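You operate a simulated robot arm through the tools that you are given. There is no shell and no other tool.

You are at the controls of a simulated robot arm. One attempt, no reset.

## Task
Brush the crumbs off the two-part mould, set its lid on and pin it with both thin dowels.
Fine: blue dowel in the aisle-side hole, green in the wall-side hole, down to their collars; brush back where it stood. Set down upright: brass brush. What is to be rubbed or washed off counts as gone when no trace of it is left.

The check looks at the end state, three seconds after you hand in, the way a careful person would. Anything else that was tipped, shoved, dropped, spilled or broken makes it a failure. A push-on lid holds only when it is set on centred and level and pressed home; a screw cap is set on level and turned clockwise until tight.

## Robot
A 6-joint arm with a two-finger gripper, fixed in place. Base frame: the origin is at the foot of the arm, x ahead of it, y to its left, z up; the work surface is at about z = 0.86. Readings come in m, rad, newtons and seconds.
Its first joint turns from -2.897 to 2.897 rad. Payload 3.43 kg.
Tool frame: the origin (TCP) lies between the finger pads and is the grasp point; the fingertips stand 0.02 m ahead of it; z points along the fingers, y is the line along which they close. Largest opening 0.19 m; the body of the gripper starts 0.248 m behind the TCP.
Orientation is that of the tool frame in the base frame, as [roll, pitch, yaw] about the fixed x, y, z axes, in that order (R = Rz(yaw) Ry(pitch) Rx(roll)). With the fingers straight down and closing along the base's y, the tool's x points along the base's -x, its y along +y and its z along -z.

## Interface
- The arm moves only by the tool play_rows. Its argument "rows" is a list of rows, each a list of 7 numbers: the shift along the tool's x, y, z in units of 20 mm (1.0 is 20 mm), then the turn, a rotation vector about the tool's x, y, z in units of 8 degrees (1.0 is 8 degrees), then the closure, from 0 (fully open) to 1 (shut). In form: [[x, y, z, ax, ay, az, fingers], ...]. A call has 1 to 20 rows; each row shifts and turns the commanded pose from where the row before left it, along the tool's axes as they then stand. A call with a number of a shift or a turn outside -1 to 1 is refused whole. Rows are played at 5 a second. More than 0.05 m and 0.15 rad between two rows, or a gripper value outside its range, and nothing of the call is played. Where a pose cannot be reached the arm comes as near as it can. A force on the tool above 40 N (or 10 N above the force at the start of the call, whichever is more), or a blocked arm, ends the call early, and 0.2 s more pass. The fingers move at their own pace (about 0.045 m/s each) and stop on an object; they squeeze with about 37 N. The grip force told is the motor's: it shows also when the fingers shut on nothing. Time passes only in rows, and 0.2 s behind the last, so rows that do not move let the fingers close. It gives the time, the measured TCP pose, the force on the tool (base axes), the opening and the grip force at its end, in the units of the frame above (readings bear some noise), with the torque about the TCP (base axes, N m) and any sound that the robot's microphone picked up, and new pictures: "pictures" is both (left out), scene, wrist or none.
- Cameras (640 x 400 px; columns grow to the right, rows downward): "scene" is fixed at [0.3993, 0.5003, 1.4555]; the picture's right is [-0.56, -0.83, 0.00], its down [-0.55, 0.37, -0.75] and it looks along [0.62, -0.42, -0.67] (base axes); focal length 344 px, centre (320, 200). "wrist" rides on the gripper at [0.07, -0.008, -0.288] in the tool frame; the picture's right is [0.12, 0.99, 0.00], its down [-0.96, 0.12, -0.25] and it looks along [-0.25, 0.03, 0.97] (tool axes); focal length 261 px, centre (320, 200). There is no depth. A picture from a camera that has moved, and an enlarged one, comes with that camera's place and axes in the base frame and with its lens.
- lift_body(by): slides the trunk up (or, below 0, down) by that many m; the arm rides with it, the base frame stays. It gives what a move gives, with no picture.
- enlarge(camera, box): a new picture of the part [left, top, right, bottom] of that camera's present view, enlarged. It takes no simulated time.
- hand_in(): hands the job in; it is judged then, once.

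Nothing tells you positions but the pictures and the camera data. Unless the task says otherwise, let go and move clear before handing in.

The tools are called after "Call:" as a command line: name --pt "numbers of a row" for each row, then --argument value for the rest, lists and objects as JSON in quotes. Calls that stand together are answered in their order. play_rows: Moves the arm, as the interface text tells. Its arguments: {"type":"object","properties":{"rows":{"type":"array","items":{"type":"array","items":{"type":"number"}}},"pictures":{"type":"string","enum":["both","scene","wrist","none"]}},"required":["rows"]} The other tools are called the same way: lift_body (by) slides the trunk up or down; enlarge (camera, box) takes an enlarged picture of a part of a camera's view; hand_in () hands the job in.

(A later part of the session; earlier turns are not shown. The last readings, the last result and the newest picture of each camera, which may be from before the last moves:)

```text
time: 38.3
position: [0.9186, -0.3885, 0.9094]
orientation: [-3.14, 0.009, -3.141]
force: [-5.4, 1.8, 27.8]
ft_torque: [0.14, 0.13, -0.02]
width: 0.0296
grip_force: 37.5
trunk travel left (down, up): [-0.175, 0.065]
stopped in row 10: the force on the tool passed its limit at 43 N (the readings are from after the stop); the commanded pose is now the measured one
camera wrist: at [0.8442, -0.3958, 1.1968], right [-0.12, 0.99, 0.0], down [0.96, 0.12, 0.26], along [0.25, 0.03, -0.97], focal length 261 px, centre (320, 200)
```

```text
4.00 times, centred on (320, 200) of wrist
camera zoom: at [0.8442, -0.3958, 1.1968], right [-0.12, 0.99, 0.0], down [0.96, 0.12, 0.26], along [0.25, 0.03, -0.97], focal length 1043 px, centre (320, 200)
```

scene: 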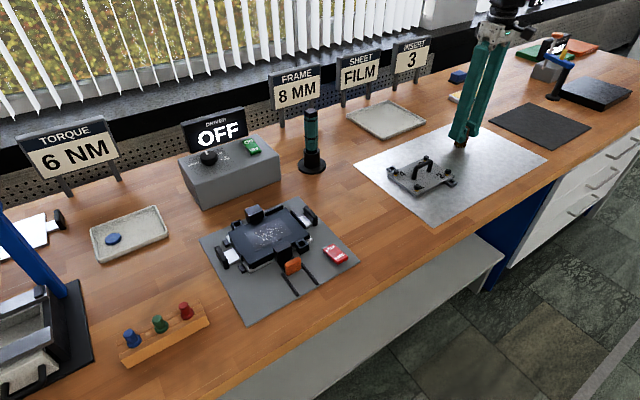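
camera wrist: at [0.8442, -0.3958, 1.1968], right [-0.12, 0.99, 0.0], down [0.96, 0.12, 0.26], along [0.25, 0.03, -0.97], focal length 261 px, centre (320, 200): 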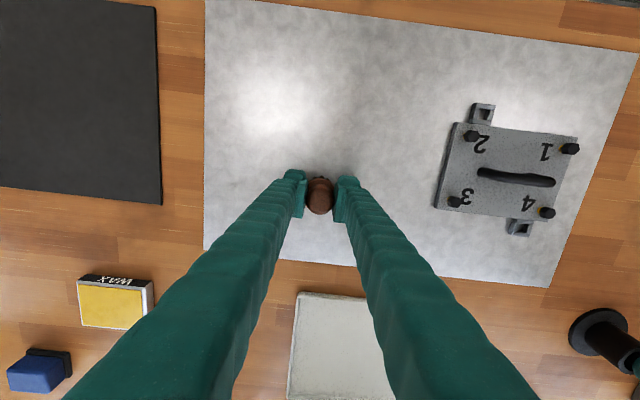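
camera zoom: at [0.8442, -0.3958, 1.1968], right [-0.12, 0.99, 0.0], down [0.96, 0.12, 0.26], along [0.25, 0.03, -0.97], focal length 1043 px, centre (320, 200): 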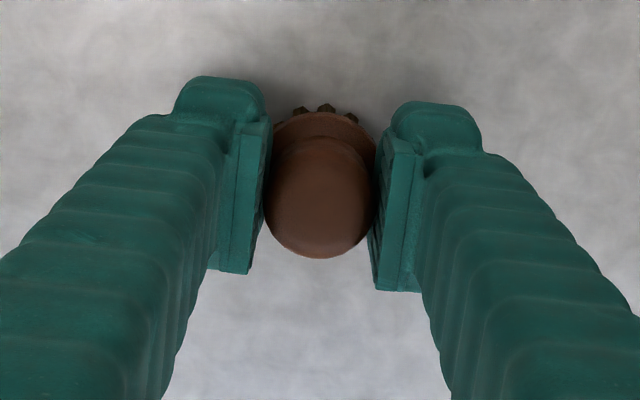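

The fingers rode up the collar bevel and now grip the cap about 9 mm deeper than before, with the tips resting on the collar. I'll lift slowly and check whether the brush comes with them.

Call:
play_rows --pt "0 0 -0.1 0 0 0 1" --pt "0 0 -0.1 0 0 0 1" --pt "0 0 -0.1 0 0 0 1" --pt "0 0 -0.1 0 0 0 1" --pt "0 0 -0.1 0 0 0 1" --pt "0 0 -0.1 0 0 0 1"

Call:
enlarge --camera "scene" --box '[410, 90, 522, 160]'

Call:
enlarge --camera "wrist" --box '[240, 150, 400, 250]'

```text
time: 39.7
position: [0.9175, -0.3883, 0.9174]
orientation: [3.139, 0.003, -3.141]
force: [0.6, 0.6, -0.7]
ft_torque: [0.0, 0.0, -0.03]
width: 0.0294
grip_force: 37.4
trunk travel left (down, up): [-0.175, 0.065]
camera wrist: at [0.8454, -0.3965, 1.2044], right [-0.12, 0.99, 0.0], down [0.96, 0.12, 0.25], along [0.25, 0.03, -0.97], focal length 261 px, centre (320, 200)
```

scene: 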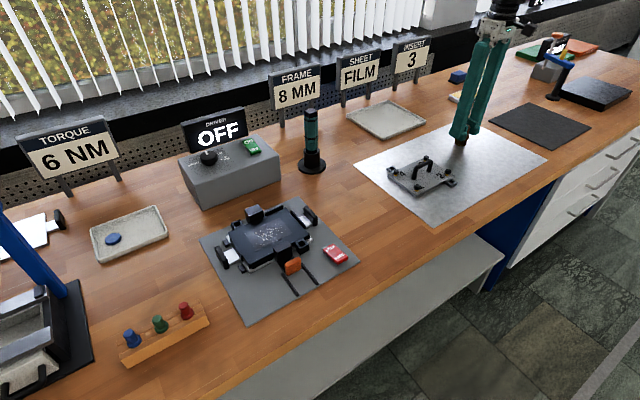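
wrist: 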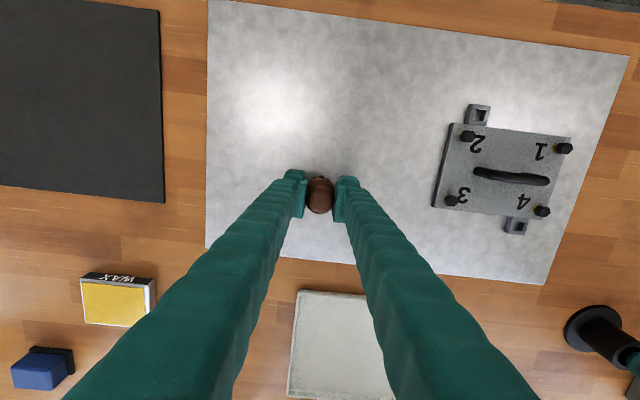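

```text
5.71 times, centred on (466, 125) of scene
camera zoom: at [0.3993, 0.5003, 1.4555], right [-0.56, -0.83, 0.0], down [-0.55, 0.37, -0.75], along [0.62, -0.42, -0.67], focal length 1963 px, centre (-514, 629)
```

zoom: 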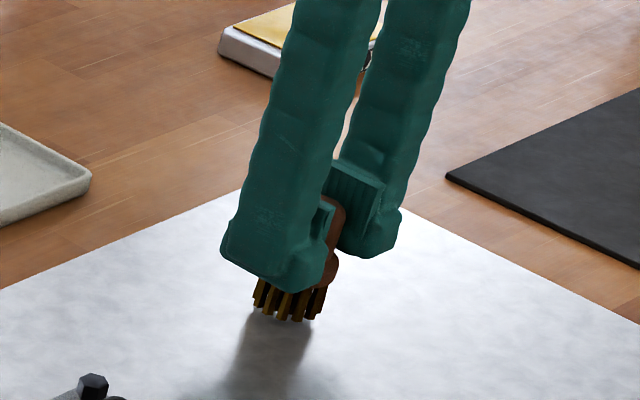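

```text
4.00 times, centred on (320, 200) of wrist
camera zoom: at [0.8454, -0.3965, 1.2044], right [-0.12, 0.99, 0.0], down [0.96, 0.12, 0.25], along [0.25, 0.03, -0.97], focal length 1043 px, centre (320, 200)
```

zoom: 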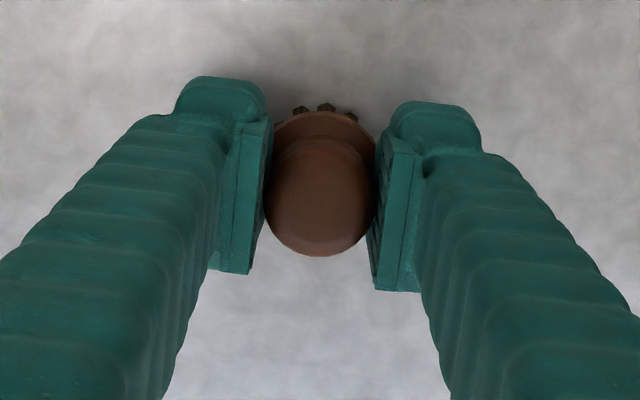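

The brush is rising with the fingers. I'll keep lifting gently and watch the width.

Call:
play_rows --pt "0 0 -0.2 0 0 0 1" --pt "0 0 -0.2 0 0 0 1" --pt "0 0 -0.3 0 0 0 1" --pt "0 0 -0.3 0 0 0 1" --pt "0 0 -0.3 0 0 0 1" --pt "0 0 -0.3 0 0 0 1" --pt "0 0 -0.3 0 0 0 1" --pt "0 0 -0.3 0 0 0 1" --pt "0 0 0 0 0 0 1"

Call:
enlarge --camera "scene" --box '[410, 80, 522, 150]'

Call:
enlarge --camera "wrist" --box '[240, 150, 400, 250]'

```text
time: 41.7
position: [0.9179, -0.3883, 0.9615]
orientation: [3.141, 0.004, 3.14]
force: [0.7, -0.1, -0.6]
ft_torque: [0.01, 0.03, -0.03]
width: 0.0294
grip_force: 36.9
trunk travel left (down, up): [-0.175, 0.065]
camera wrist: at [0.8452, -0.3965, 1.249], right [-0.12, 0.99, 0.0], down [0.96, 0.12, 0.25], along [0.25, 0.03, -0.97], focal length 261 px, centre (320, 200)
```

scene: 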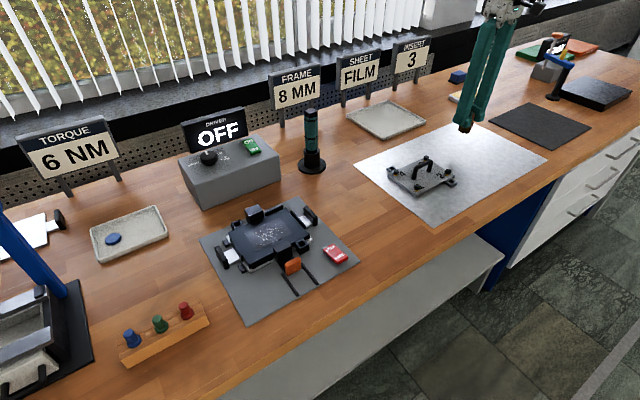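
wrist: 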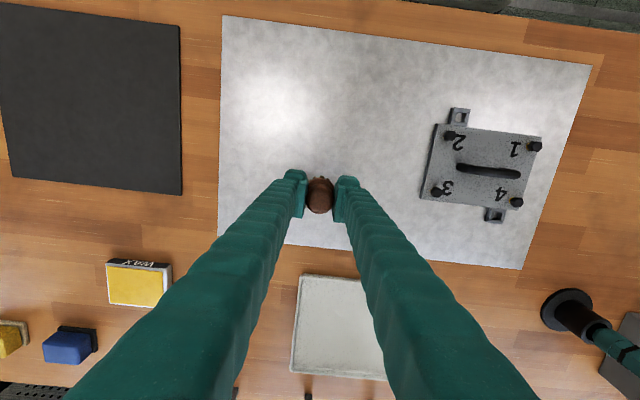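

```text
5.71 times, centred on (466, 115) of scene
camera zoom: at [0.3993, 0.5003, 1.4555], right [-0.56, -0.83, 0.0], down [-0.55, 0.37, -0.75], along [0.62, -0.42, -0.67], focal length 1963 px, centre (-514, 686)
```

zoom: 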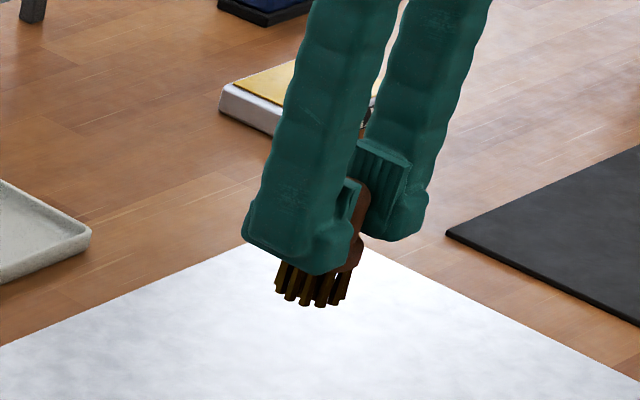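

```text
4.00 times, centred on (320, 200) of wrist
camera zoom: at [0.8452, -0.3965, 1.249], right [-0.12, 0.99, 0.0], down [0.96, 0.12, 0.25], along [0.25, 0.03, -0.97], focal length 1043 px, centre (320, 200)
```

zoom: 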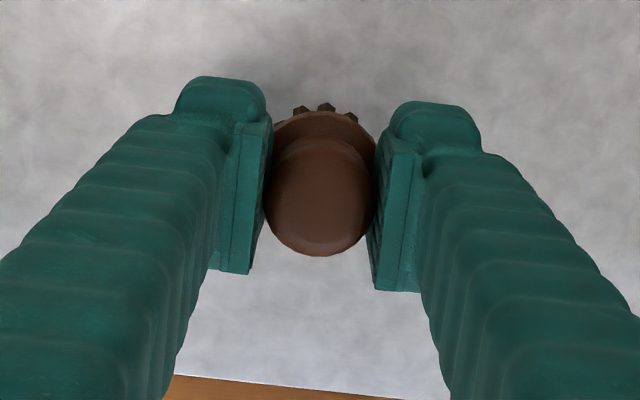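

The brush is securely in hand now. I'll carry it to the mould with gentle ramps, checking the grip along the way.

Call:
play_rows --pt "0 0.1 -0.2 0 0 0 1" --pt "0 0.2 -0.3 0 0 0 1" --pt "0 0.3 -0.3 0 0 0 1" --pt "0 0.4 -0.3 0 0 0 1" --pt "0 0.5 -0.3 0 0 0 1" --pt "0 0.6 -0.3 0 0 0 1" --pt "0.05 0.7 -0.3 0 0 0 1" --pt "0.05 0.8 -0.3 0 0 0 1" --pt "0.05 0.8 -0.3 0 0 0 1" --pt "0.05 0.8 -0.3 0 0 0 1" --pt "0.05 0.8 -0.2 0 0 0 1" --pt "0.05 0.8 -0.1 0 0 0 1" --pt "0.05 0.8 0 0 0 0 1" --pt "0.05 0.8 0 0 0 0 1" --pt "0.05 0.8 0 0 0 0 1" --pt "0.05 0.8 0 0 0 0 1" --pt "0.05 0.8 0 0 0 0 1" --pt "0.05 0.8 0 0 0 0 1" --pt "0.05 0.8 0 0 0 0 1" --pt "0.05 0.6 0 0 0 0 1" --pictures "wrist"

```text
time: 45.9
position: [0.904, -0.1281, 1.0276]
orientation: [-3.14, 0.006, 3.141]
force: [-0.8, -0.3, -0.7]
ft_torque: [0.04, 0.03, 0.0]
width: 0.029
grip_force: 37.3
trunk travel left (down, up): [-0.175, 0.065]
camera wrist: at [0.8327, -0.1362, 1.3146], right [-0.12, 0.99, 0.0], down [0.96, 0.12, 0.25], along [0.25, 0.03, -0.97], focal length 261 px, centre (320, 200)
```

wrist: 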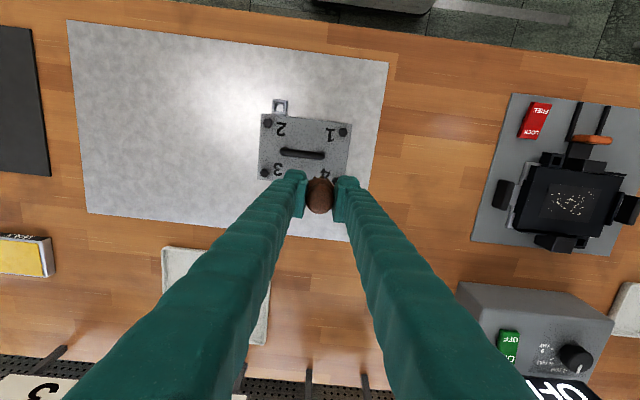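

It's still held. Continuing to the mould.

Call:
play_rows --pt "0.05 0.5 0 0 0 0 1" --pt "0.05 0.7 0 0 0 0 1" --pt "0.05 0.9 0 0 0 0 1" --pt "0.05 1 0 0 0 0 1" --pt "0.05 1 0 0 0 0 1" --pt "0.05 1 0 0 0 0 1" --pt "0.05 1 0 0 0 0 1" --pt "0.05 1 0 0 0 0 1" --pt "0.05 1 0 0 0 0 1" --pt "0.05 1 0 0 0 0 1" --pt "0.05 1 0 0 0 0 1" --pt "0.05 1 0 0 0 0 1" --pt "0.05 1 0 0 0 0 1" --pt "0.05 1 0 0 0 0 1" --pt "0.05 1 0 0 0 0 1" --pt "0.05 1 0 0 0 0 1" --pt "0.05 1 0 0 0 0 1" --pt "0.05 1 0 0 0 0 1" --pt "0.05 0.8 0 0 0 0 1" --pt "0.05 0.6 0 0 0 0 1"

Call:
enlarge --camera "wrist" --box '[240, 130, 440, 255]'

Call:
enlarge --camera "scene" --box '[190, 130, 360, 290]'

```text
time: 50.1
position: [0.884, 0.2408, 1.0269]
orientation: [3.14, 0.003, 3.141]
force: [0.3, -0.6, -0.9]
ft_torque: [0.01, 0.03, 0.02]
width: 0.0288
grip_force: 37.1
trunk travel left (down, up): [-0.175, 0.065]
camera wrist: at [0.8119, 0.2335, 1.314], right [-0.12, 0.99, 0.0], down [0.96, 0.12, 0.25], along [0.25, 0.03, -0.97], focal length 261 px, centre (320, 200)
```

scene: 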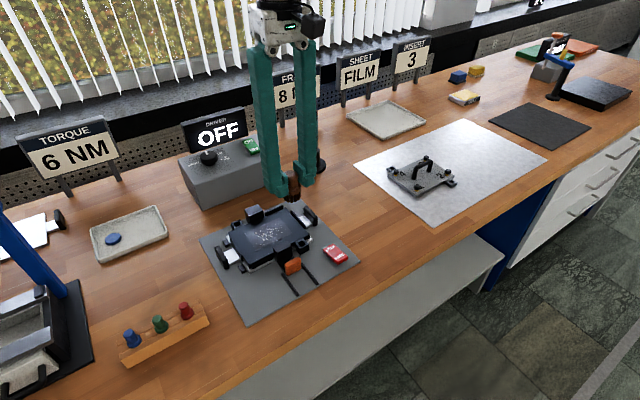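
wrist: 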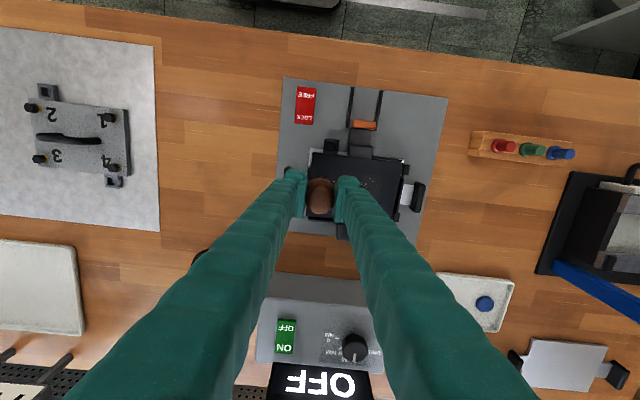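

```text
3.20 times, centred on (340, 192) of wrist
camera zoom: at [0.8119, 0.2335, 1.314], right [-0.12, 0.99, 0.0], down [0.96, 0.12, 0.25], along [0.25, 0.03, -0.97], focal length 834 px, centre (256, 224)
```

zoom: 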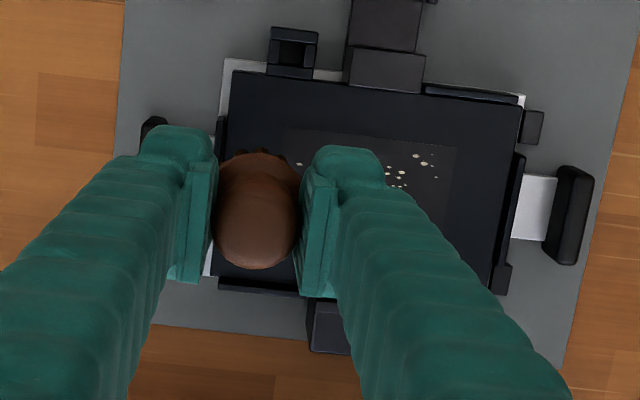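

```text
2.50 times, centred on (275, 210) of scene
camera zoom: at [0.3993, 0.5003, 1.4555], right [-0.56, -0.83, 0.0], down [-0.55, 0.37, -0.75], along [0.62, -0.42, -0.67], focal length 859 px, centre (432, 175)
```

zoom: 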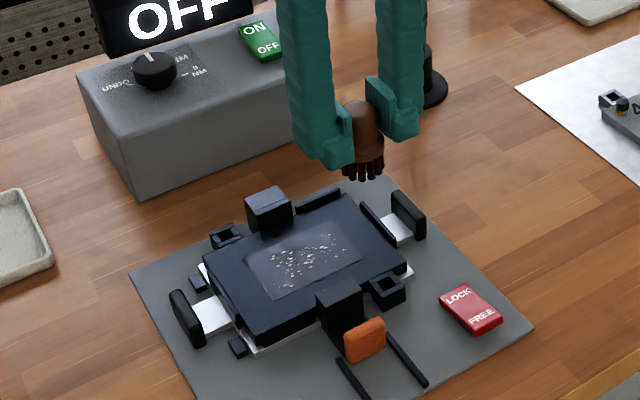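

The brush is held over the left edge of the mould. I'll lower it close to the plate, then touch down gently while watching the force.

Call:
play_rows --pt "0 0.1 0.4 0 0 0 1" --pt "0 0.1 0.7 0 0 0 1" --pt "0 0.1 0.8 0 0 0 1" --pt "0 0 0.8 0 0 0 1" --pt "0 0 0.7 0 0 0 1" --pt "0 0 0.4 0 0 0 1" --pt "0 0 0 0 0 0 1"

Call:
enlarge --camera "scene" --box '[220, 170, 340, 270]'

Call:
enlarge --camera "wrist" --box '[240, 130, 440, 255]'

```text
time: 51.7
position: [0.8847, 0.2468, 0.9487]
orientation: [-3.141, 0.005, -3.142]
force: [-0.2, 0.4, -0.9]
ft_torque: [-0.03, 0.01, -0.04]
width: 0.0293
grip_force: 36.2
trunk travel left (down, up): [-0.175, 0.065]
camera wrist: at [0.8113, 0.2379, 1.2366], right [-0.12, 0.99, 0.0], down [0.96, 0.12, 0.25], along [0.25, 0.03, -0.97], focal length 261 px, centre (320, 200)
```

scene: 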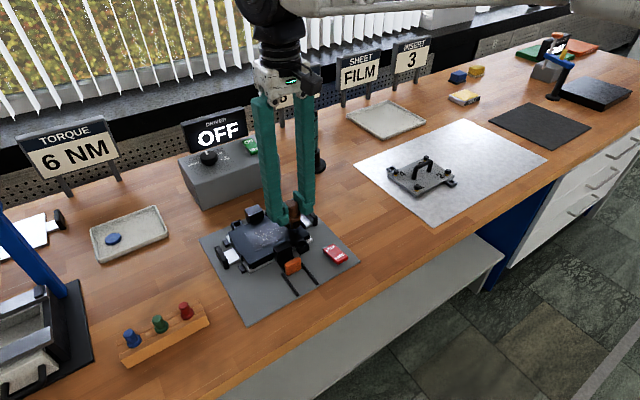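
wrist: 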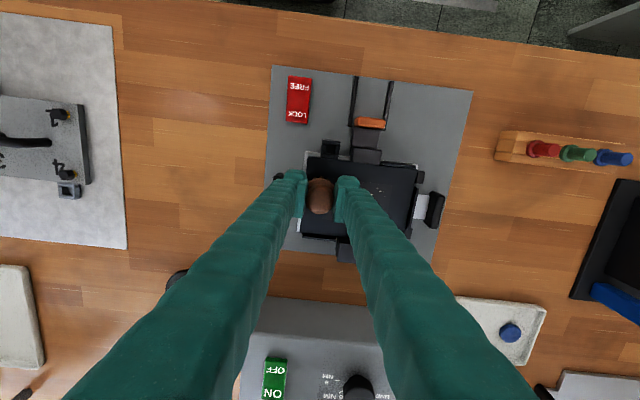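

```text
4.00 times, centred on (280, 220) of scene
camera zoom: at [0.3993, 0.5003, 1.4555], right [-0.56, -0.83, 0.0], down [-0.55, 0.37, -0.75], along [0.62, -0.42, -0.67], focal length 1374 px, centre (480, 120)
```

zoom: 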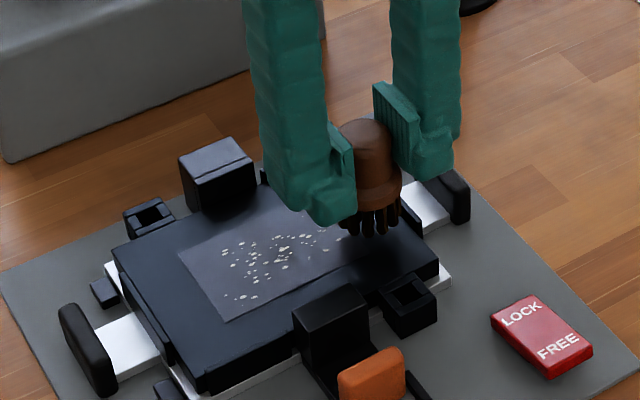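

```text
3.20 times, centred on (340, 192) of wrist
camera zoom: at [0.8113, 0.2379, 1.2366], right [-0.12, 0.99, 0.0], down [0.96, 0.12, 0.25], along [0.25, 0.03, -0.97], focal length 834 px, centre (256, 224)
```

zoom: 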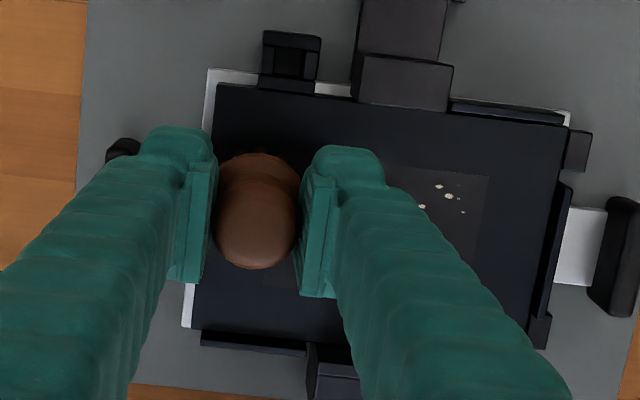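

The bristles look about 13 mm above the plate. I'll step down.

Call:
play_rows --pt "0 0 0.12 0 0 0 1" --pt "0 0 0.12 0 0 0 1" --pt "0 0 0.12 0 0 0 1" --pt "0 0 0.12 0 0 0 1" --pt "0 0 0 0 0 0 1" --pictures "none"

Call:
enlarge --camera "scene" --box '[250, 190, 330, 250]'

```text
time: 52.9
position: [0.8838, 0.246, 0.9399]
orientation: [-3.14, 0.005, 3.141]
force: [0.0, 0.4, -0.7]
ft_torque: [0.01, 0.0, 0.01]
width: 0.029
grip_force: 37.0
trunk travel left (down, up): [-0.175, 0.065]
```

```text
6.67 times, centred on (290, 220) of scene
camera zoom: at [0.3993, 0.5003, 1.4555], right [-0.56, -0.83, 0.0], down [-0.55, 0.37, -0.75], along [0.62, -0.42, -0.67], focal length 2290 px, centre (520, 67)
```

zoom: 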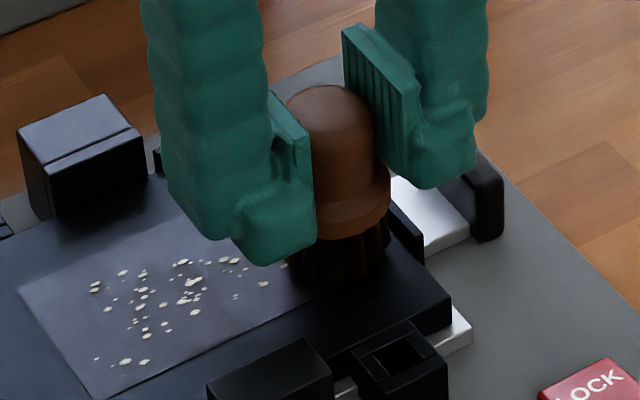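

It's close to the plate with no contact force yet, so I'll step down further.

Call:
play_rows --pt "0 0 0.08 0 0 0 1" --pt "0 0 0.08 0 0 0 1" --pt "0 0 0.08 0 0 0 1" --pictures "none"

Call:
enlarge --camera "scene" --box '[250, 190, 330, 250]'

```text
time: 53.7
position: [0.8839, 0.2459, 0.9361]
orientation: [3.141, 0.005, -3.141]
force: [-0.3, -0.4, 8.9]
ft_torque: [-0.02, -0.12, -0.04]
width: 0.029
grip_force: 37.2
trunk travel left (down, up): [-0.175, 0.065]
```

```text
6.67 times, centred on (290, 220) of scene
camera zoom: at [0.3993, 0.5003, 1.4555], right [-0.56, -0.83, 0.0], down [-0.55, 0.37, -0.75], along [0.62, -0.42, -0.67], focal length 2290 px, centre (520, 67)
```

zoom: 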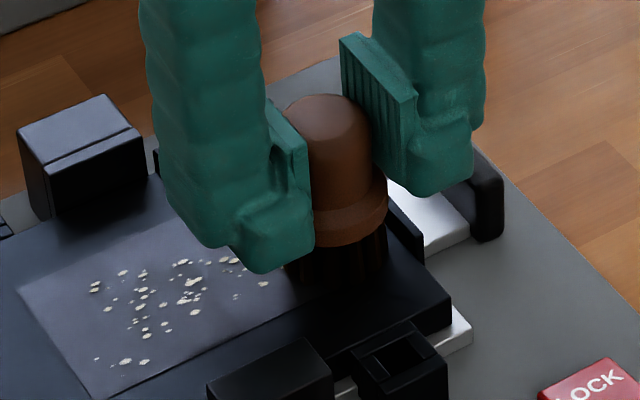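

Contact is at about 9 N. I'll sweep the first strip along y at x ≈ 0.884.

Call:
play_rows --pt "0 0.2 0 0 0 0 1" --pt "0 0.3 0 0 0 0 1" --pt "0 0.4 0 0 0 0 1" --pt "0 0.4 0 0 0 0 1" --pt "0 0.4 0 0 0 0 1" --pt "0 0.4 0 0 0 0 1" --pt "0 0.4 0 0 0 0 1" --pt "0 0.4 0 0 0 0 1" --pt "0 0.4 0 0 0 0 1" --pt "0 0.4 0 0 0 0 1" --pt "0 0.4 0 0 0 0 1" --pt "0 0.4 0 0 0 0 1" --pt "0 0.3 0 0 0 0 1" --pt "0 0.2 0 0 0 0 1"

Call:
enlarge --camera "scene" --box '[210, 180, 330, 270]'

Call:
enlarge --camera "wrist" --box '[240, 130, 400, 230]'

```text
time: 56.7
position: [0.8844, 0.3484, 0.9353]
orientation: [-3.14, 0.005, -3.141]
force: [0.0, -1.3, 2.6]
ft_torque: [0.01, -0.05, 0.01]
width: 0.0291
grip_force: 36.8
trunk travel left (down, up): [-0.175, 0.065]
camera wrist: at [0.8114, 0.3404, 1.2233], right [-0.12, 0.99, 0.0], down [0.96, 0.12, 0.25], along [0.25, 0.03, -0.97], focal length 261 px, centre (320, 200)
```

scene: 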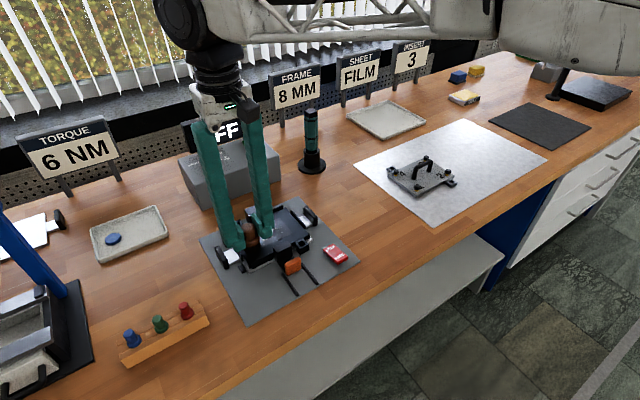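
wrist: 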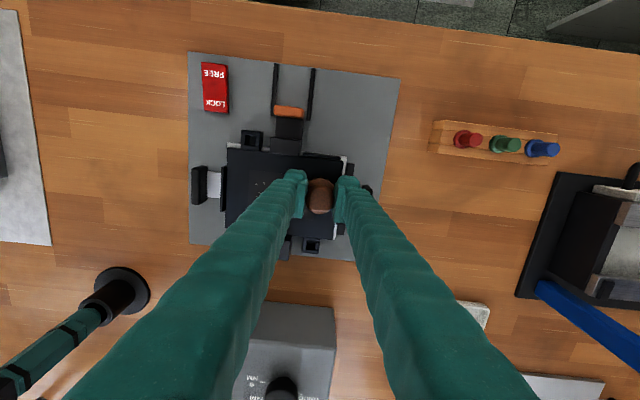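

```text
4.44 times, centred on (270, 225) of scene
camera zoom: at [0.3993, 0.5003, 1.4555], right [-0.56, -0.83, 0.0], down [-0.55, 0.37, -0.75], along [0.62, -0.42, -0.67], focal length 1527 px, centre (542, 89)
```

zoom: 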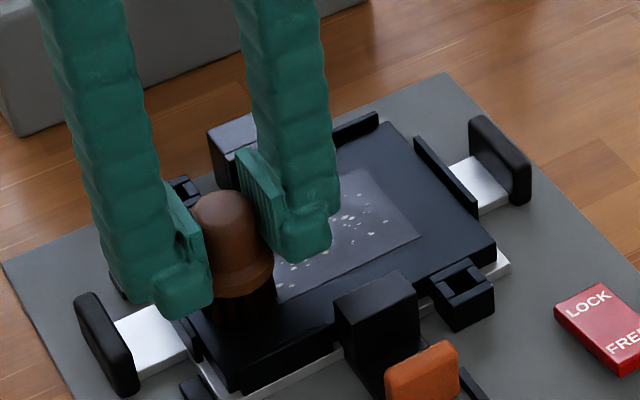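

```text
4.00 times, centred on (320, 180) of wrist
camera zoom: at [0.8114, 0.3404, 1.2233], right [-0.12, 0.99, 0.0], down [0.96, 0.12, 0.25], along [0.25, 0.03, -0.97], focal length 1043 px, centre (320, 280)
```

zoom: 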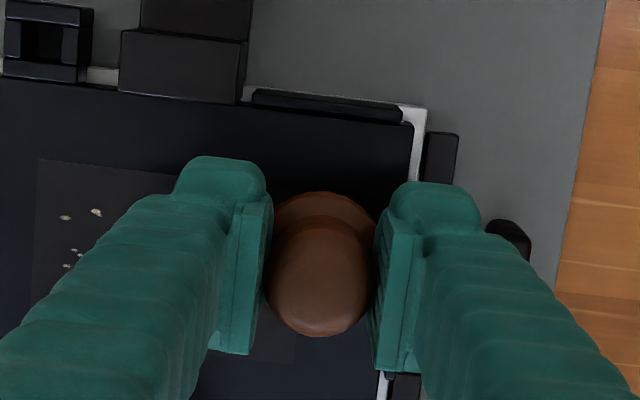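

The brushing works. I'll shift to the next strip (x ≈ 0.899) with a slight hop and sweep back.

Call:
play_rows --pt "0 0 -0.25 0 0 0 1" --pt "-0.38 0 0 0 0 0 1" --pt "-0.38 0 0 0 0 0 1" --pt "0 0 0.15 0 0 0 1" --pt "0 0 0.15 0 0 0 1" --pt "0 -0.2 0 0 0 0 1" --pt "0 -0.3 0 0 0 0 1" --pt "0 -0.4 0 0 0 0 1" --pt "0 -0.4 0 0 0 0 1" --pt "0 -0.4 0 0 0 0 1" --pt "0 -0.4 0 0 0 0 1" --pt "0 -0.4 0 0 0 0 1" --pt "0 -0.4 0 0 0 0 1" --pt "0 -0.4 0 0 0 0 1" --pt "0 -0.4 0 0 0 0 1" --pt "0 -0.4 0 0 0 0 1" --pt "0 -0.4 0 0 0 0 1" --pt "0 -0.3 0 0 0 0 1" --pt "0 -0.2 0 0 0 0 1"

Call:
enlarge --camera "scene" --box '[210, 180, 330, 270]'

Call:
enlarge --camera "wrist" --box '[240, 130, 400, 230]'

```text
time: 60.7
position: [0.8992, 0.2482, 0.9357]
orientation: [3.141, 0.005, 3.141]
force: [0.9, 7.6, 24.8]
ft_torque: [0.18, -0.09, 0.03]
width: 0.0292
grip_force: 37.0
trunk travel left (down, up): [-0.175, 0.065]
camera wrist: at [0.825, 0.2404, 1.2228], right [-0.12, 0.99, 0.0], down [0.96, 0.12, 0.25], along [0.25, 0.03, -0.97], focal length 261 px, centre (320, 200)
```

scene: 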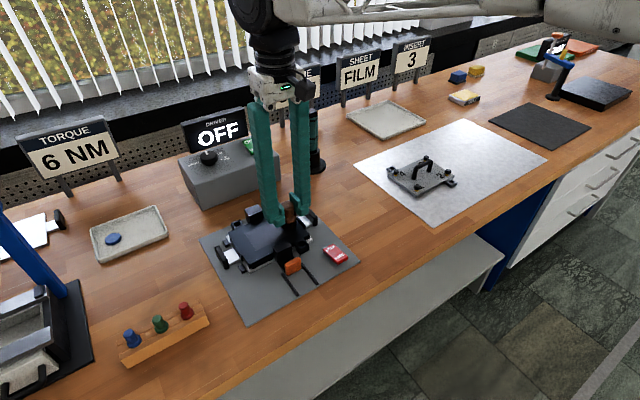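
wrist: 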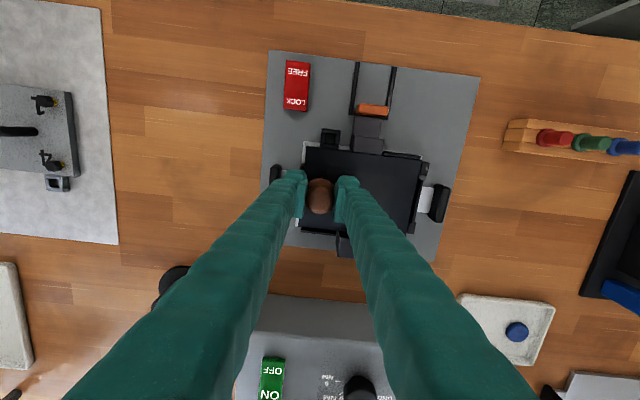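

```text
4.44 times, centred on (270, 225) of scene
camera zoom: at [0.3993, 0.5003, 1.4555], right [-0.56, -0.83, 0.0], down [-0.55, 0.37, -0.75], along [0.62, -0.42, -0.67], focal length 1527 px, centre (542, 89)
```

zoom: 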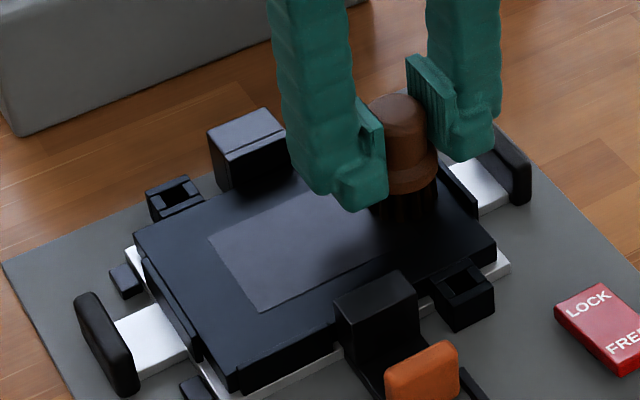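

```text
4.00 times, centred on (320, 180) of wrist
camera zoom: at [0.825, 0.2404, 1.2228], right [-0.12, 0.99, 0.0], down [0.96, 0.12, 0.25], along [0.25, 0.03, -0.97], focal length 1043 px, centre (320, 280)
```

zoom: 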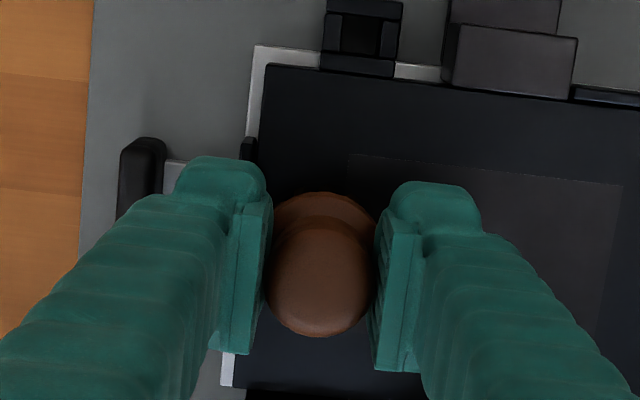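

The patch already looks clean after two strokes. I'll do a third strip at x ≈ 0.914 to be thorough, then lift and inspect.

Call:
play_rows --pt "0 0 -0.3 0 0 0 1" --pt "-0.38 0 0 0 0 0 1" --pt "-0.38 0 0 0 0 0 1" --pt "0 0 0.12 0 0 0 1" --pt "0 0 0.12 0 0 0 1" --pt "0 0.2 0 0 0 0 1" --pt "0 0.3 0 0 0 0 1" --pt "0 0.4 0 0 0 0 1" --pt "0 0.4 0 0 0 0 1" --pt "0 0.4 0 0 0 0 1" --pt "0 0.4 0 0 0 0 1" --pt "0 0.4 0 0 0 0 1" --pt "0 0.4 0 0 0 0 1" --pt "0 0.4 0 0 0 0 1" --pt "0 0.4 0 0 0 0 1" --pt "0 0.4 0 0 0 0 1" --pt "0 0.4 0 0 0 0 1" --pt "0 0.3 0 0 0 0 1" --pt "0 0.2 0 0 0 0 1"

Call:
enlarge --camera "scene" --box '[210, 180, 330, 270]'

Call:
enlarge --camera "wrist" --box '[240, 130, 400, 230]'

```text
time: 64.7
position: [0.9148, 0.347, 0.9371]
orientation: [3.141, 0.004, 3.141]
force: [0.5, 0.7, -0.7]
ft_torque: [0.03, -0.03, 0.0]
width: 0.0293
grip_force: 36.9
trunk travel left (down, up): [-0.175, 0.065]
camera wrist: at [0.8418, 0.3394, 1.2237], right [-0.12, 0.99, 0.0], down [0.96, 0.12, 0.25], along [0.25, 0.03, -0.97], focal length 261 px, centre (320, 200)
```

scene: 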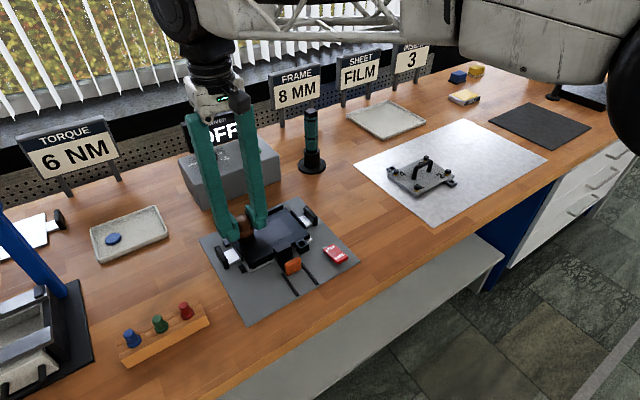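
wrist: 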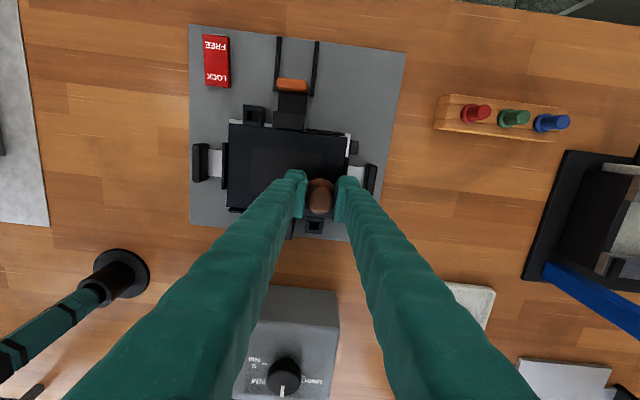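

```text
4.44 times, centred on (270, 225) of scene
camera zoom: at [0.3993, 0.5003, 1.4555], right [-0.56, -0.83, 0.0], down [-0.55, 0.37, -0.75], along [0.62, -0.42, -0.67], focal length 1527 px, centre (542, 89)
```

zoom: 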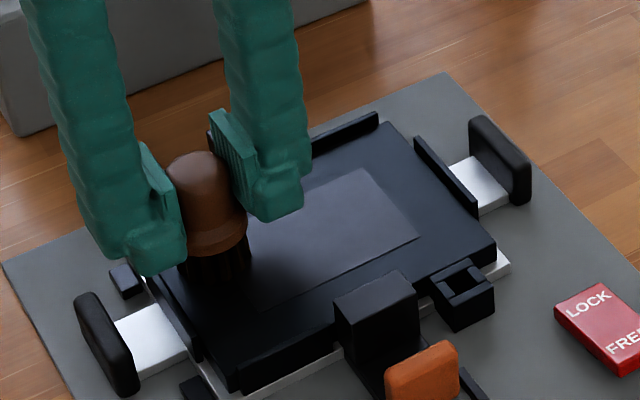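

```text
4.00 times, centred on (320, 180) of wrist
camera zoom: at [0.8418, 0.3394, 1.2237], right [-0.12, 0.99, 0.0], down [0.96, 0.12, 0.25], along [0.25, 0.03, -0.97], focal length 1043 px, centre (320, 280)
```

zoom: 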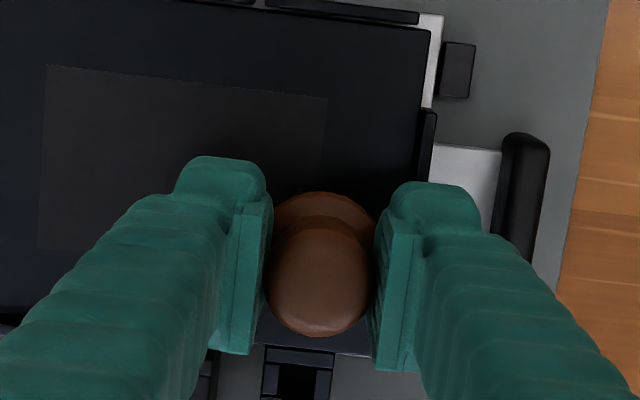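

It looks clean. I'll lift gently, move aside and inspect the whole patch before returning the brush.

Call:
play_rows --pt "0 0 -0.2 0 0 0 1" --pt "0 0 -0.4 0 0 0 1" --pt "0 0 -0.5 0 0 0 1" --pt "0 0 -0.5 0 0 0 1" --pt "0 0 -0.5 0 0 0 1" --pt "0 -0.1 -0.5 0 0 0 1" --pt "0 -0.3 -0.5 0 0 0 1" --pt "0 -0.5 -0.5 0 0 0 1" --pt "0 -0.7 -0.4 0 0 0 1" --pt "0 -0.8 -0.3 0 0 0 1" --pt "0 -0.8 -0.2 0 0 0 1" --pt "0 -0.8 0 0 0 0 1" --pt "0 -0.8 0 0 0 0 1" --pt "0 -0.8 0 0 0 0 1" --pt "0 -0.8 0 0 0 0 1" --pt "0 -0.8 0 0 0 0 1" --pt "0 -0.8 0 0 0 0 1" --pt "0 -0.8 0 0 0 0 1" --pt "0 -0.8 0 0 0 0 1" --pt "0 -0.6 0 0 0 0 1"

Call:
enlarge --camera "scene" --box '[215, 190, 325, 270]'

Call:
enlarge --camera "wrist" --box '[400, 100, 520, 230]'

```text
time: 68.9
position: [0.9153, 0.1458, 1.0256]
orientation: [3.14, 0.006, -3.14]
force: [0.8, 0.8, -1.7]
ft_torque: [-0.04, 0.04, 0.0]
width: 0.0292
grip_force: 36.7
trunk travel left (down, up): [-0.175, 0.065]
camera wrist: at [0.8423, 0.1369, 1.313], right [-0.12, 0.99, 0.0], down [0.96, 0.12, 0.25], along [0.25, 0.03, -0.97], focal length 261 px, centre (320, 200)
```

scene: 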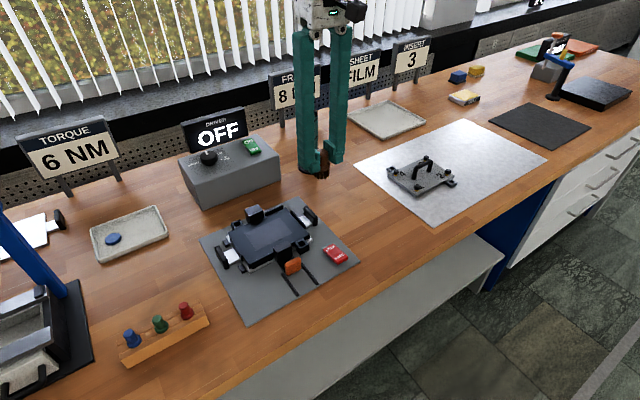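
wrist: 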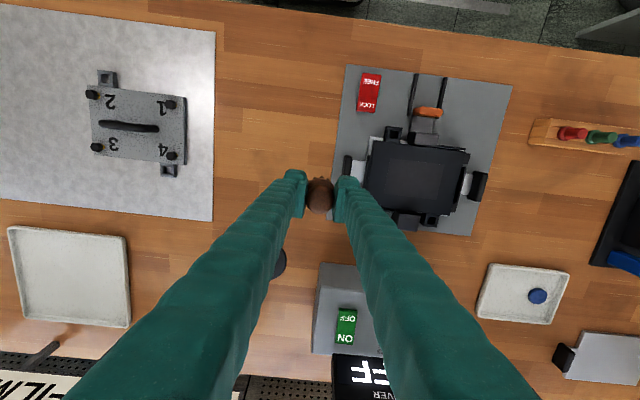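

```text
5.00 times, centred on (270, 230) of scene
camera zoom: at [0.3993, 0.5003, 1.4555], right [-0.56, -0.83, 0.0], down [-0.55, 0.37, -0.75], along [0.62, -0.42, -0.67], focal length 1718 px, centre (570, 50)
```

zoom: 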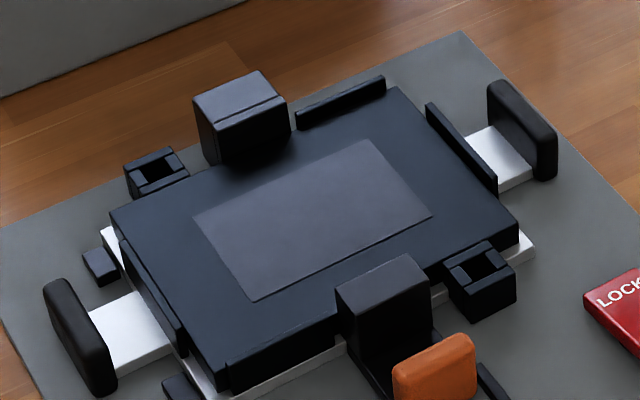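

```text
3.08 times, centred on (460, 165) of wrist
camera zoom: at [0.8423, 0.1369, 1.313], right [-0.12, 0.99, 0.0], down [0.96, 0.12, 0.25], along [0.25, 0.03, -0.97], focal length 802 px, centre (-111, 308)
```

zoom: 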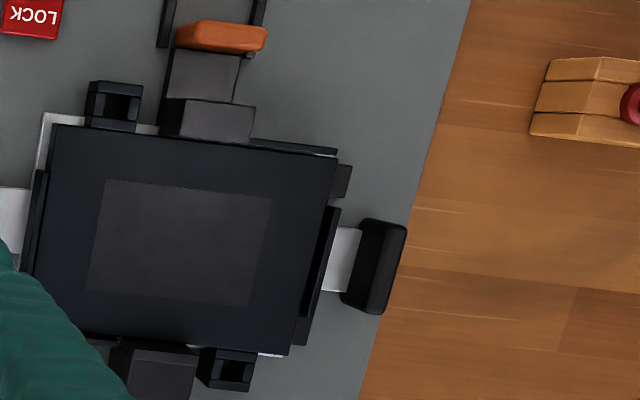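

The patch is spotless and the mould base hasn't moved. I'm carrying the brush back to its spot at (0.9187, -0.3895).

Call:
play_rows --pt "0 -0.2 0 0 0 0 1" --pt "0 -0.4 0 0 0 0 1" --pt "0 -0.6 0 0 0 0 1" --pt "0 -0.8 0 0 0 0 1" --pt "0 -0.9 0 0 0 0 1" --pt "0 -0.9 0 0 0 0 1" --pt "0 -0.9 0 0 0 0 1" --pt "0 -0.9 0 0 0 0 1" --pt "0 -0.9 0 0 0 0 1" --pt "0 -0.9 0 0 0 0 1" --pt "0 -0.9 0 0 0 0 1" --pt "0 -0.9 0 0 0 0 1" --pt "0 -0.9 0 0 0 0 1" --pt "0 -0.9 0 0 0 0 1" --pt "0 -0.9 0 0 0 0 1" --pt "0 -0.9 0 0 0 0 1" --pt "0 -0.9 0 0 0 0 1" --pt "0 -0.9 0 0 0 0 1" --pt "0 -0.9 0 0 0 0 1" --pt "0 -0.8 0 0 0 0 1" --pictures "none"

Call:
play_rows --pt "0 -0.8 0 0 0 0 1" --pt "0 -0.8 0 0 0 0 1" --pt "0 -0.8 0 0 0 0 1" --pt "0 -0.8 0 0 0 0 1" --pt "0 -0.8 0 0 0 0 1" --pt "0 -0.8 0 0 0 0 1" --pt "0 -0.8 0 0 0 0 1" --pt "0 -0.8 0 0 0 0 1" --pt "0 -0.8 0 0 0 0 1" --pt "0 -0.8 0 0 0 0 1" --pt "0 -0.8 0 0 0 0 1" --pt "0 -0.6 0 0 0 0 1" --pt "0 -0.4 0 0 0 0 1" --pt "0 -0.2 0 0 0 0 1" --pt "0 0 0 0 0 0 1" --pictures "wrist"

```text
time: 73.1
position: [0.9158, -0.1826, 1.0248]
orientation: [3.14, 0.006, 3.141]
force: [-0.7, 0.6, -0.2]
ft_torque: [-0.02, -0.01, 0.02]
width: 0.029
grip_force: 37.3
trunk travel left (down, up): [-0.175, 0.065]
```

```text
time: 76.3
position: [0.915, -0.3834, 1.0259]
orientation: [3.141, 0.006, 3.142]
force: [0.2, -0.8, -1.4]
ft_torque: [-0.01, 0.0, -0.03]
width: 0.029
grip_force: 36.5
trunk travel left (down, up): [-0.175, 0.065]
camera wrist: at [0.842, -0.3914, 1.3131], right [-0.12, 0.99, 0.0], down [0.96, 0.12, 0.25], along [0.25, 0.03, -0.97], focal length 261 px, centre (320, 200)
```

wrist: 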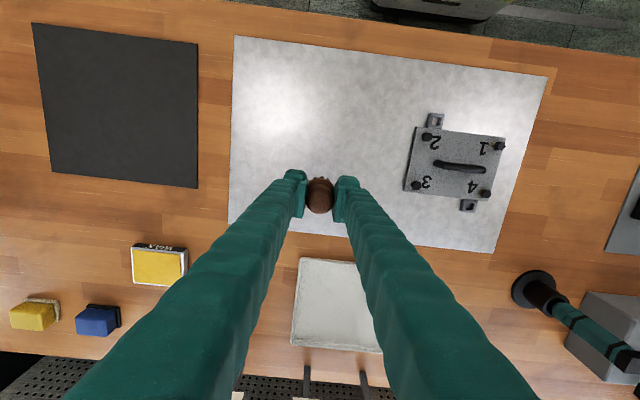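

Over the spot now, I'll lower most of the way.

Call:
play_rows --pt "-0.02 -0.04 0.4 0 0 0 1" --pt "-0.02 -0.04 0.8 0 0 0 1" --pt "-0.02 -0.04 0.8 0 0 0 1" --pt "-0.02 -0.04 0.8 0 0 0 1" --pt "-0.02 -0.04 0.8 0 0 0 1" --pt "-0.02 -0.04 0.8 0 0 0 1" --pt "-0.02 -0.04 0.6 0 0 0 1" --pt "-0.02 -0.04 0.3 0 0 0 1" --pt "0 0 0 0 0 0 1" --pictures "none"

Call:
enlarge --camera "scene" --box '[430, 110, 500, 160]'

```text
time: 78.3
position: [0.92, -0.3888, 0.9193]
orientation: [3.139, 0.005, -3.141]
force: [-0.2, -0.5, -0.2]
ft_torque: [0.01, 0.01, 0.01]
width: 0.0289
grip_force: 36.9
trunk travel left (down, up): [-0.175, 0.065]
```

```text
8.00 times, centred on (465, 135) of scene
camera zoom: at [0.3993, 0.5003, 1.4555], right [-0.56, -0.83, 0.0], down [-0.55, 0.37, -0.75], along [0.62, -0.42, -0.67], focal length 2748 px, centre (-840, 720)
```

zoom: 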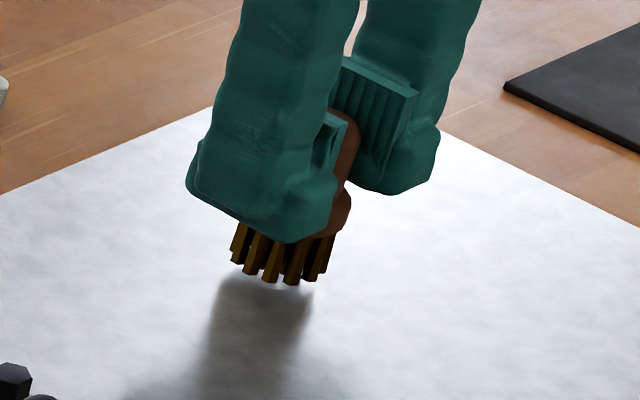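

The bristles hover about 8 mm above the sheet, in line with the original spot. I'll step down to contact.

Call:
play_rows --pt "0 0 0.1 0 0 0 1" --pt "0 0 0.1 0 0 0 1" --pt "0 0 0.1 0 0 0 1" --pt "0 0 0.06 0 0 0 1" --pt "0 0 0 0 0 0 1" --pictures "none"

Call:
enlarge --camera "scene" --box '[430, 110, 500, 160]'

```text
time: 79.5
position: [0.9171, -0.3889, 0.9121]
orientation: [3.14, 0.004, -3.14]
force: [-0.2, 0.1, -0.3]
ft_torque: [0.0, -0.05, -0.03]
width: 0.0292
grip_force: 37.7
trunk travel left (down, up): [-0.175, 0.065]
```

```text
8.00 times, centred on (465, 135) of scene
camera zoom: at [0.3993, 0.5003, 1.4555], right [-0.56, -0.83, 0.0], down [-0.55, 0.37, -0.75], along [0.62, -0.42, -0.67], focal length 2748 px, centre (-840, 720)
```

zoom: 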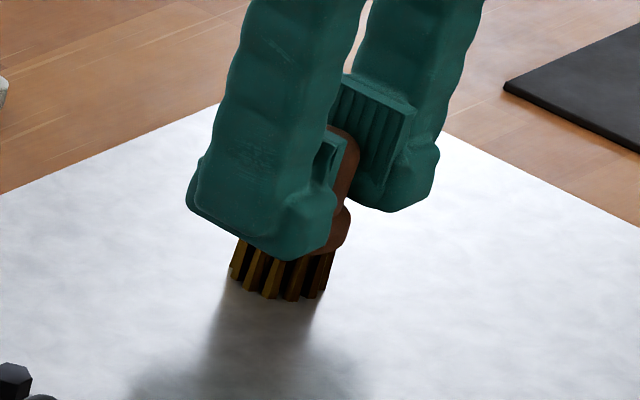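

The bristle bottoms now match the original picture. One more small step for contact, then I'll release.

Call:
play_rows --pt "0 0 0.04 0 0 0 1" --pt "0 0 0.03 0 0 0 1" --pt "0 0 0 0 0 0 1" --pictures "none"

```text
time: 80.3
position: [0.9173, -0.3887, 0.9113]
orientation: [-3.142, 0.006, -3.141]
force: [2.5, -2.8, 10.9]
ft_torque: [-0.11, -0.13, 0.03]
width: 0.0293
grip_force: 36.7
trunk travel left (down, up): [-0.175, 0.065]
```

It's in contact at 11 N. Opening now, then I'll back straight up.

Call:
play_rows --pt "0 0 0 0 0 0 0.8" --pt "0 0 0 0 0 0 0.75" --pt "0 0 0 0 0 0 0.65" --pt "0 0 0 0 0 0 0.6" --pt "0 0 0 0 0 0 0.6" --pt "0 0 0 0 0 0 0.6"

Call:
enlarge --camera "scene" --box '[430, 110, 500, 160]'

Call:
enlarge --camera "wrist" --box '[240, 150, 400, 250]'

```text
time: 81.7
position: [0.9189, -0.3883, 0.9104]
orientation: [3.14, 0.004, -3.141]
force: [-0.6, 0.0, 0.1]
ft_torque: [-0.02, 0.02, 0.0]
width: 0.0762
grip_force: 0.2
trunk travel left (down, up): [-0.175, 0.065]
camera wrist: at [0.8453, -0.3968, 1.1983], right [-0.12, 0.99, 0.0], down [0.96, 0.12, 0.25], along [0.25, 0.03, -0.97], focal length 261 px, centre (320, 200)
```

scene: 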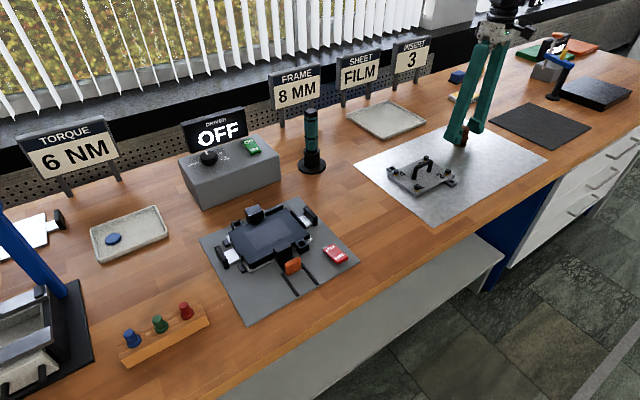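
wrist: 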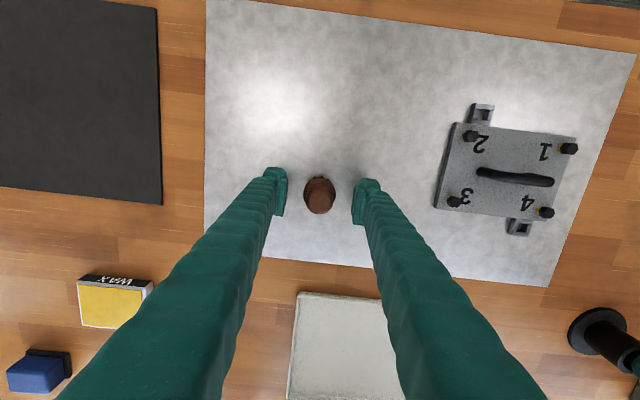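

```text
8.00 times, centred on (465, 135) of scene
camera zoom: at [0.3993, 0.5003, 1.4555], right [-0.56, -0.83, 0.0], down [-0.55, 0.37, -0.75], along [0.62, -0.42, -0.67], focal length 2748 px, centre (-840, 720)
```

zoom: 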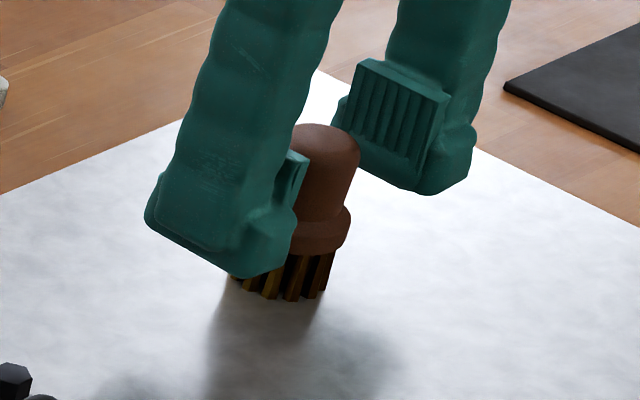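

```text
4.00 times, centred on (320, 200) of wrist
camera zoom: at [0.8453, -0.3968, 1.1983], right [-0.12, 0.99, 0.0], down [0.96, 0.12, 0.25], along [0.25, 0.03, -0.97], focal length 1043 px, centre (320, 200)
```

zoom: 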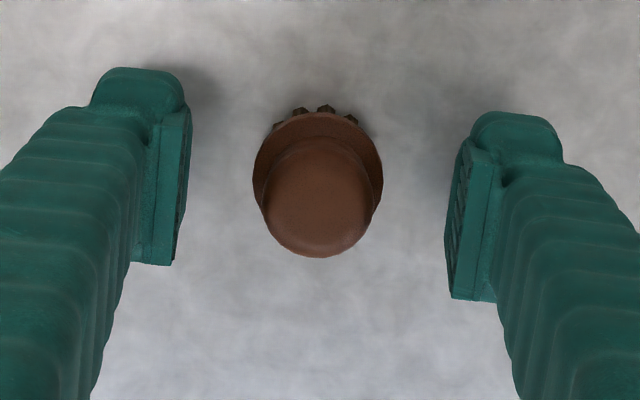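

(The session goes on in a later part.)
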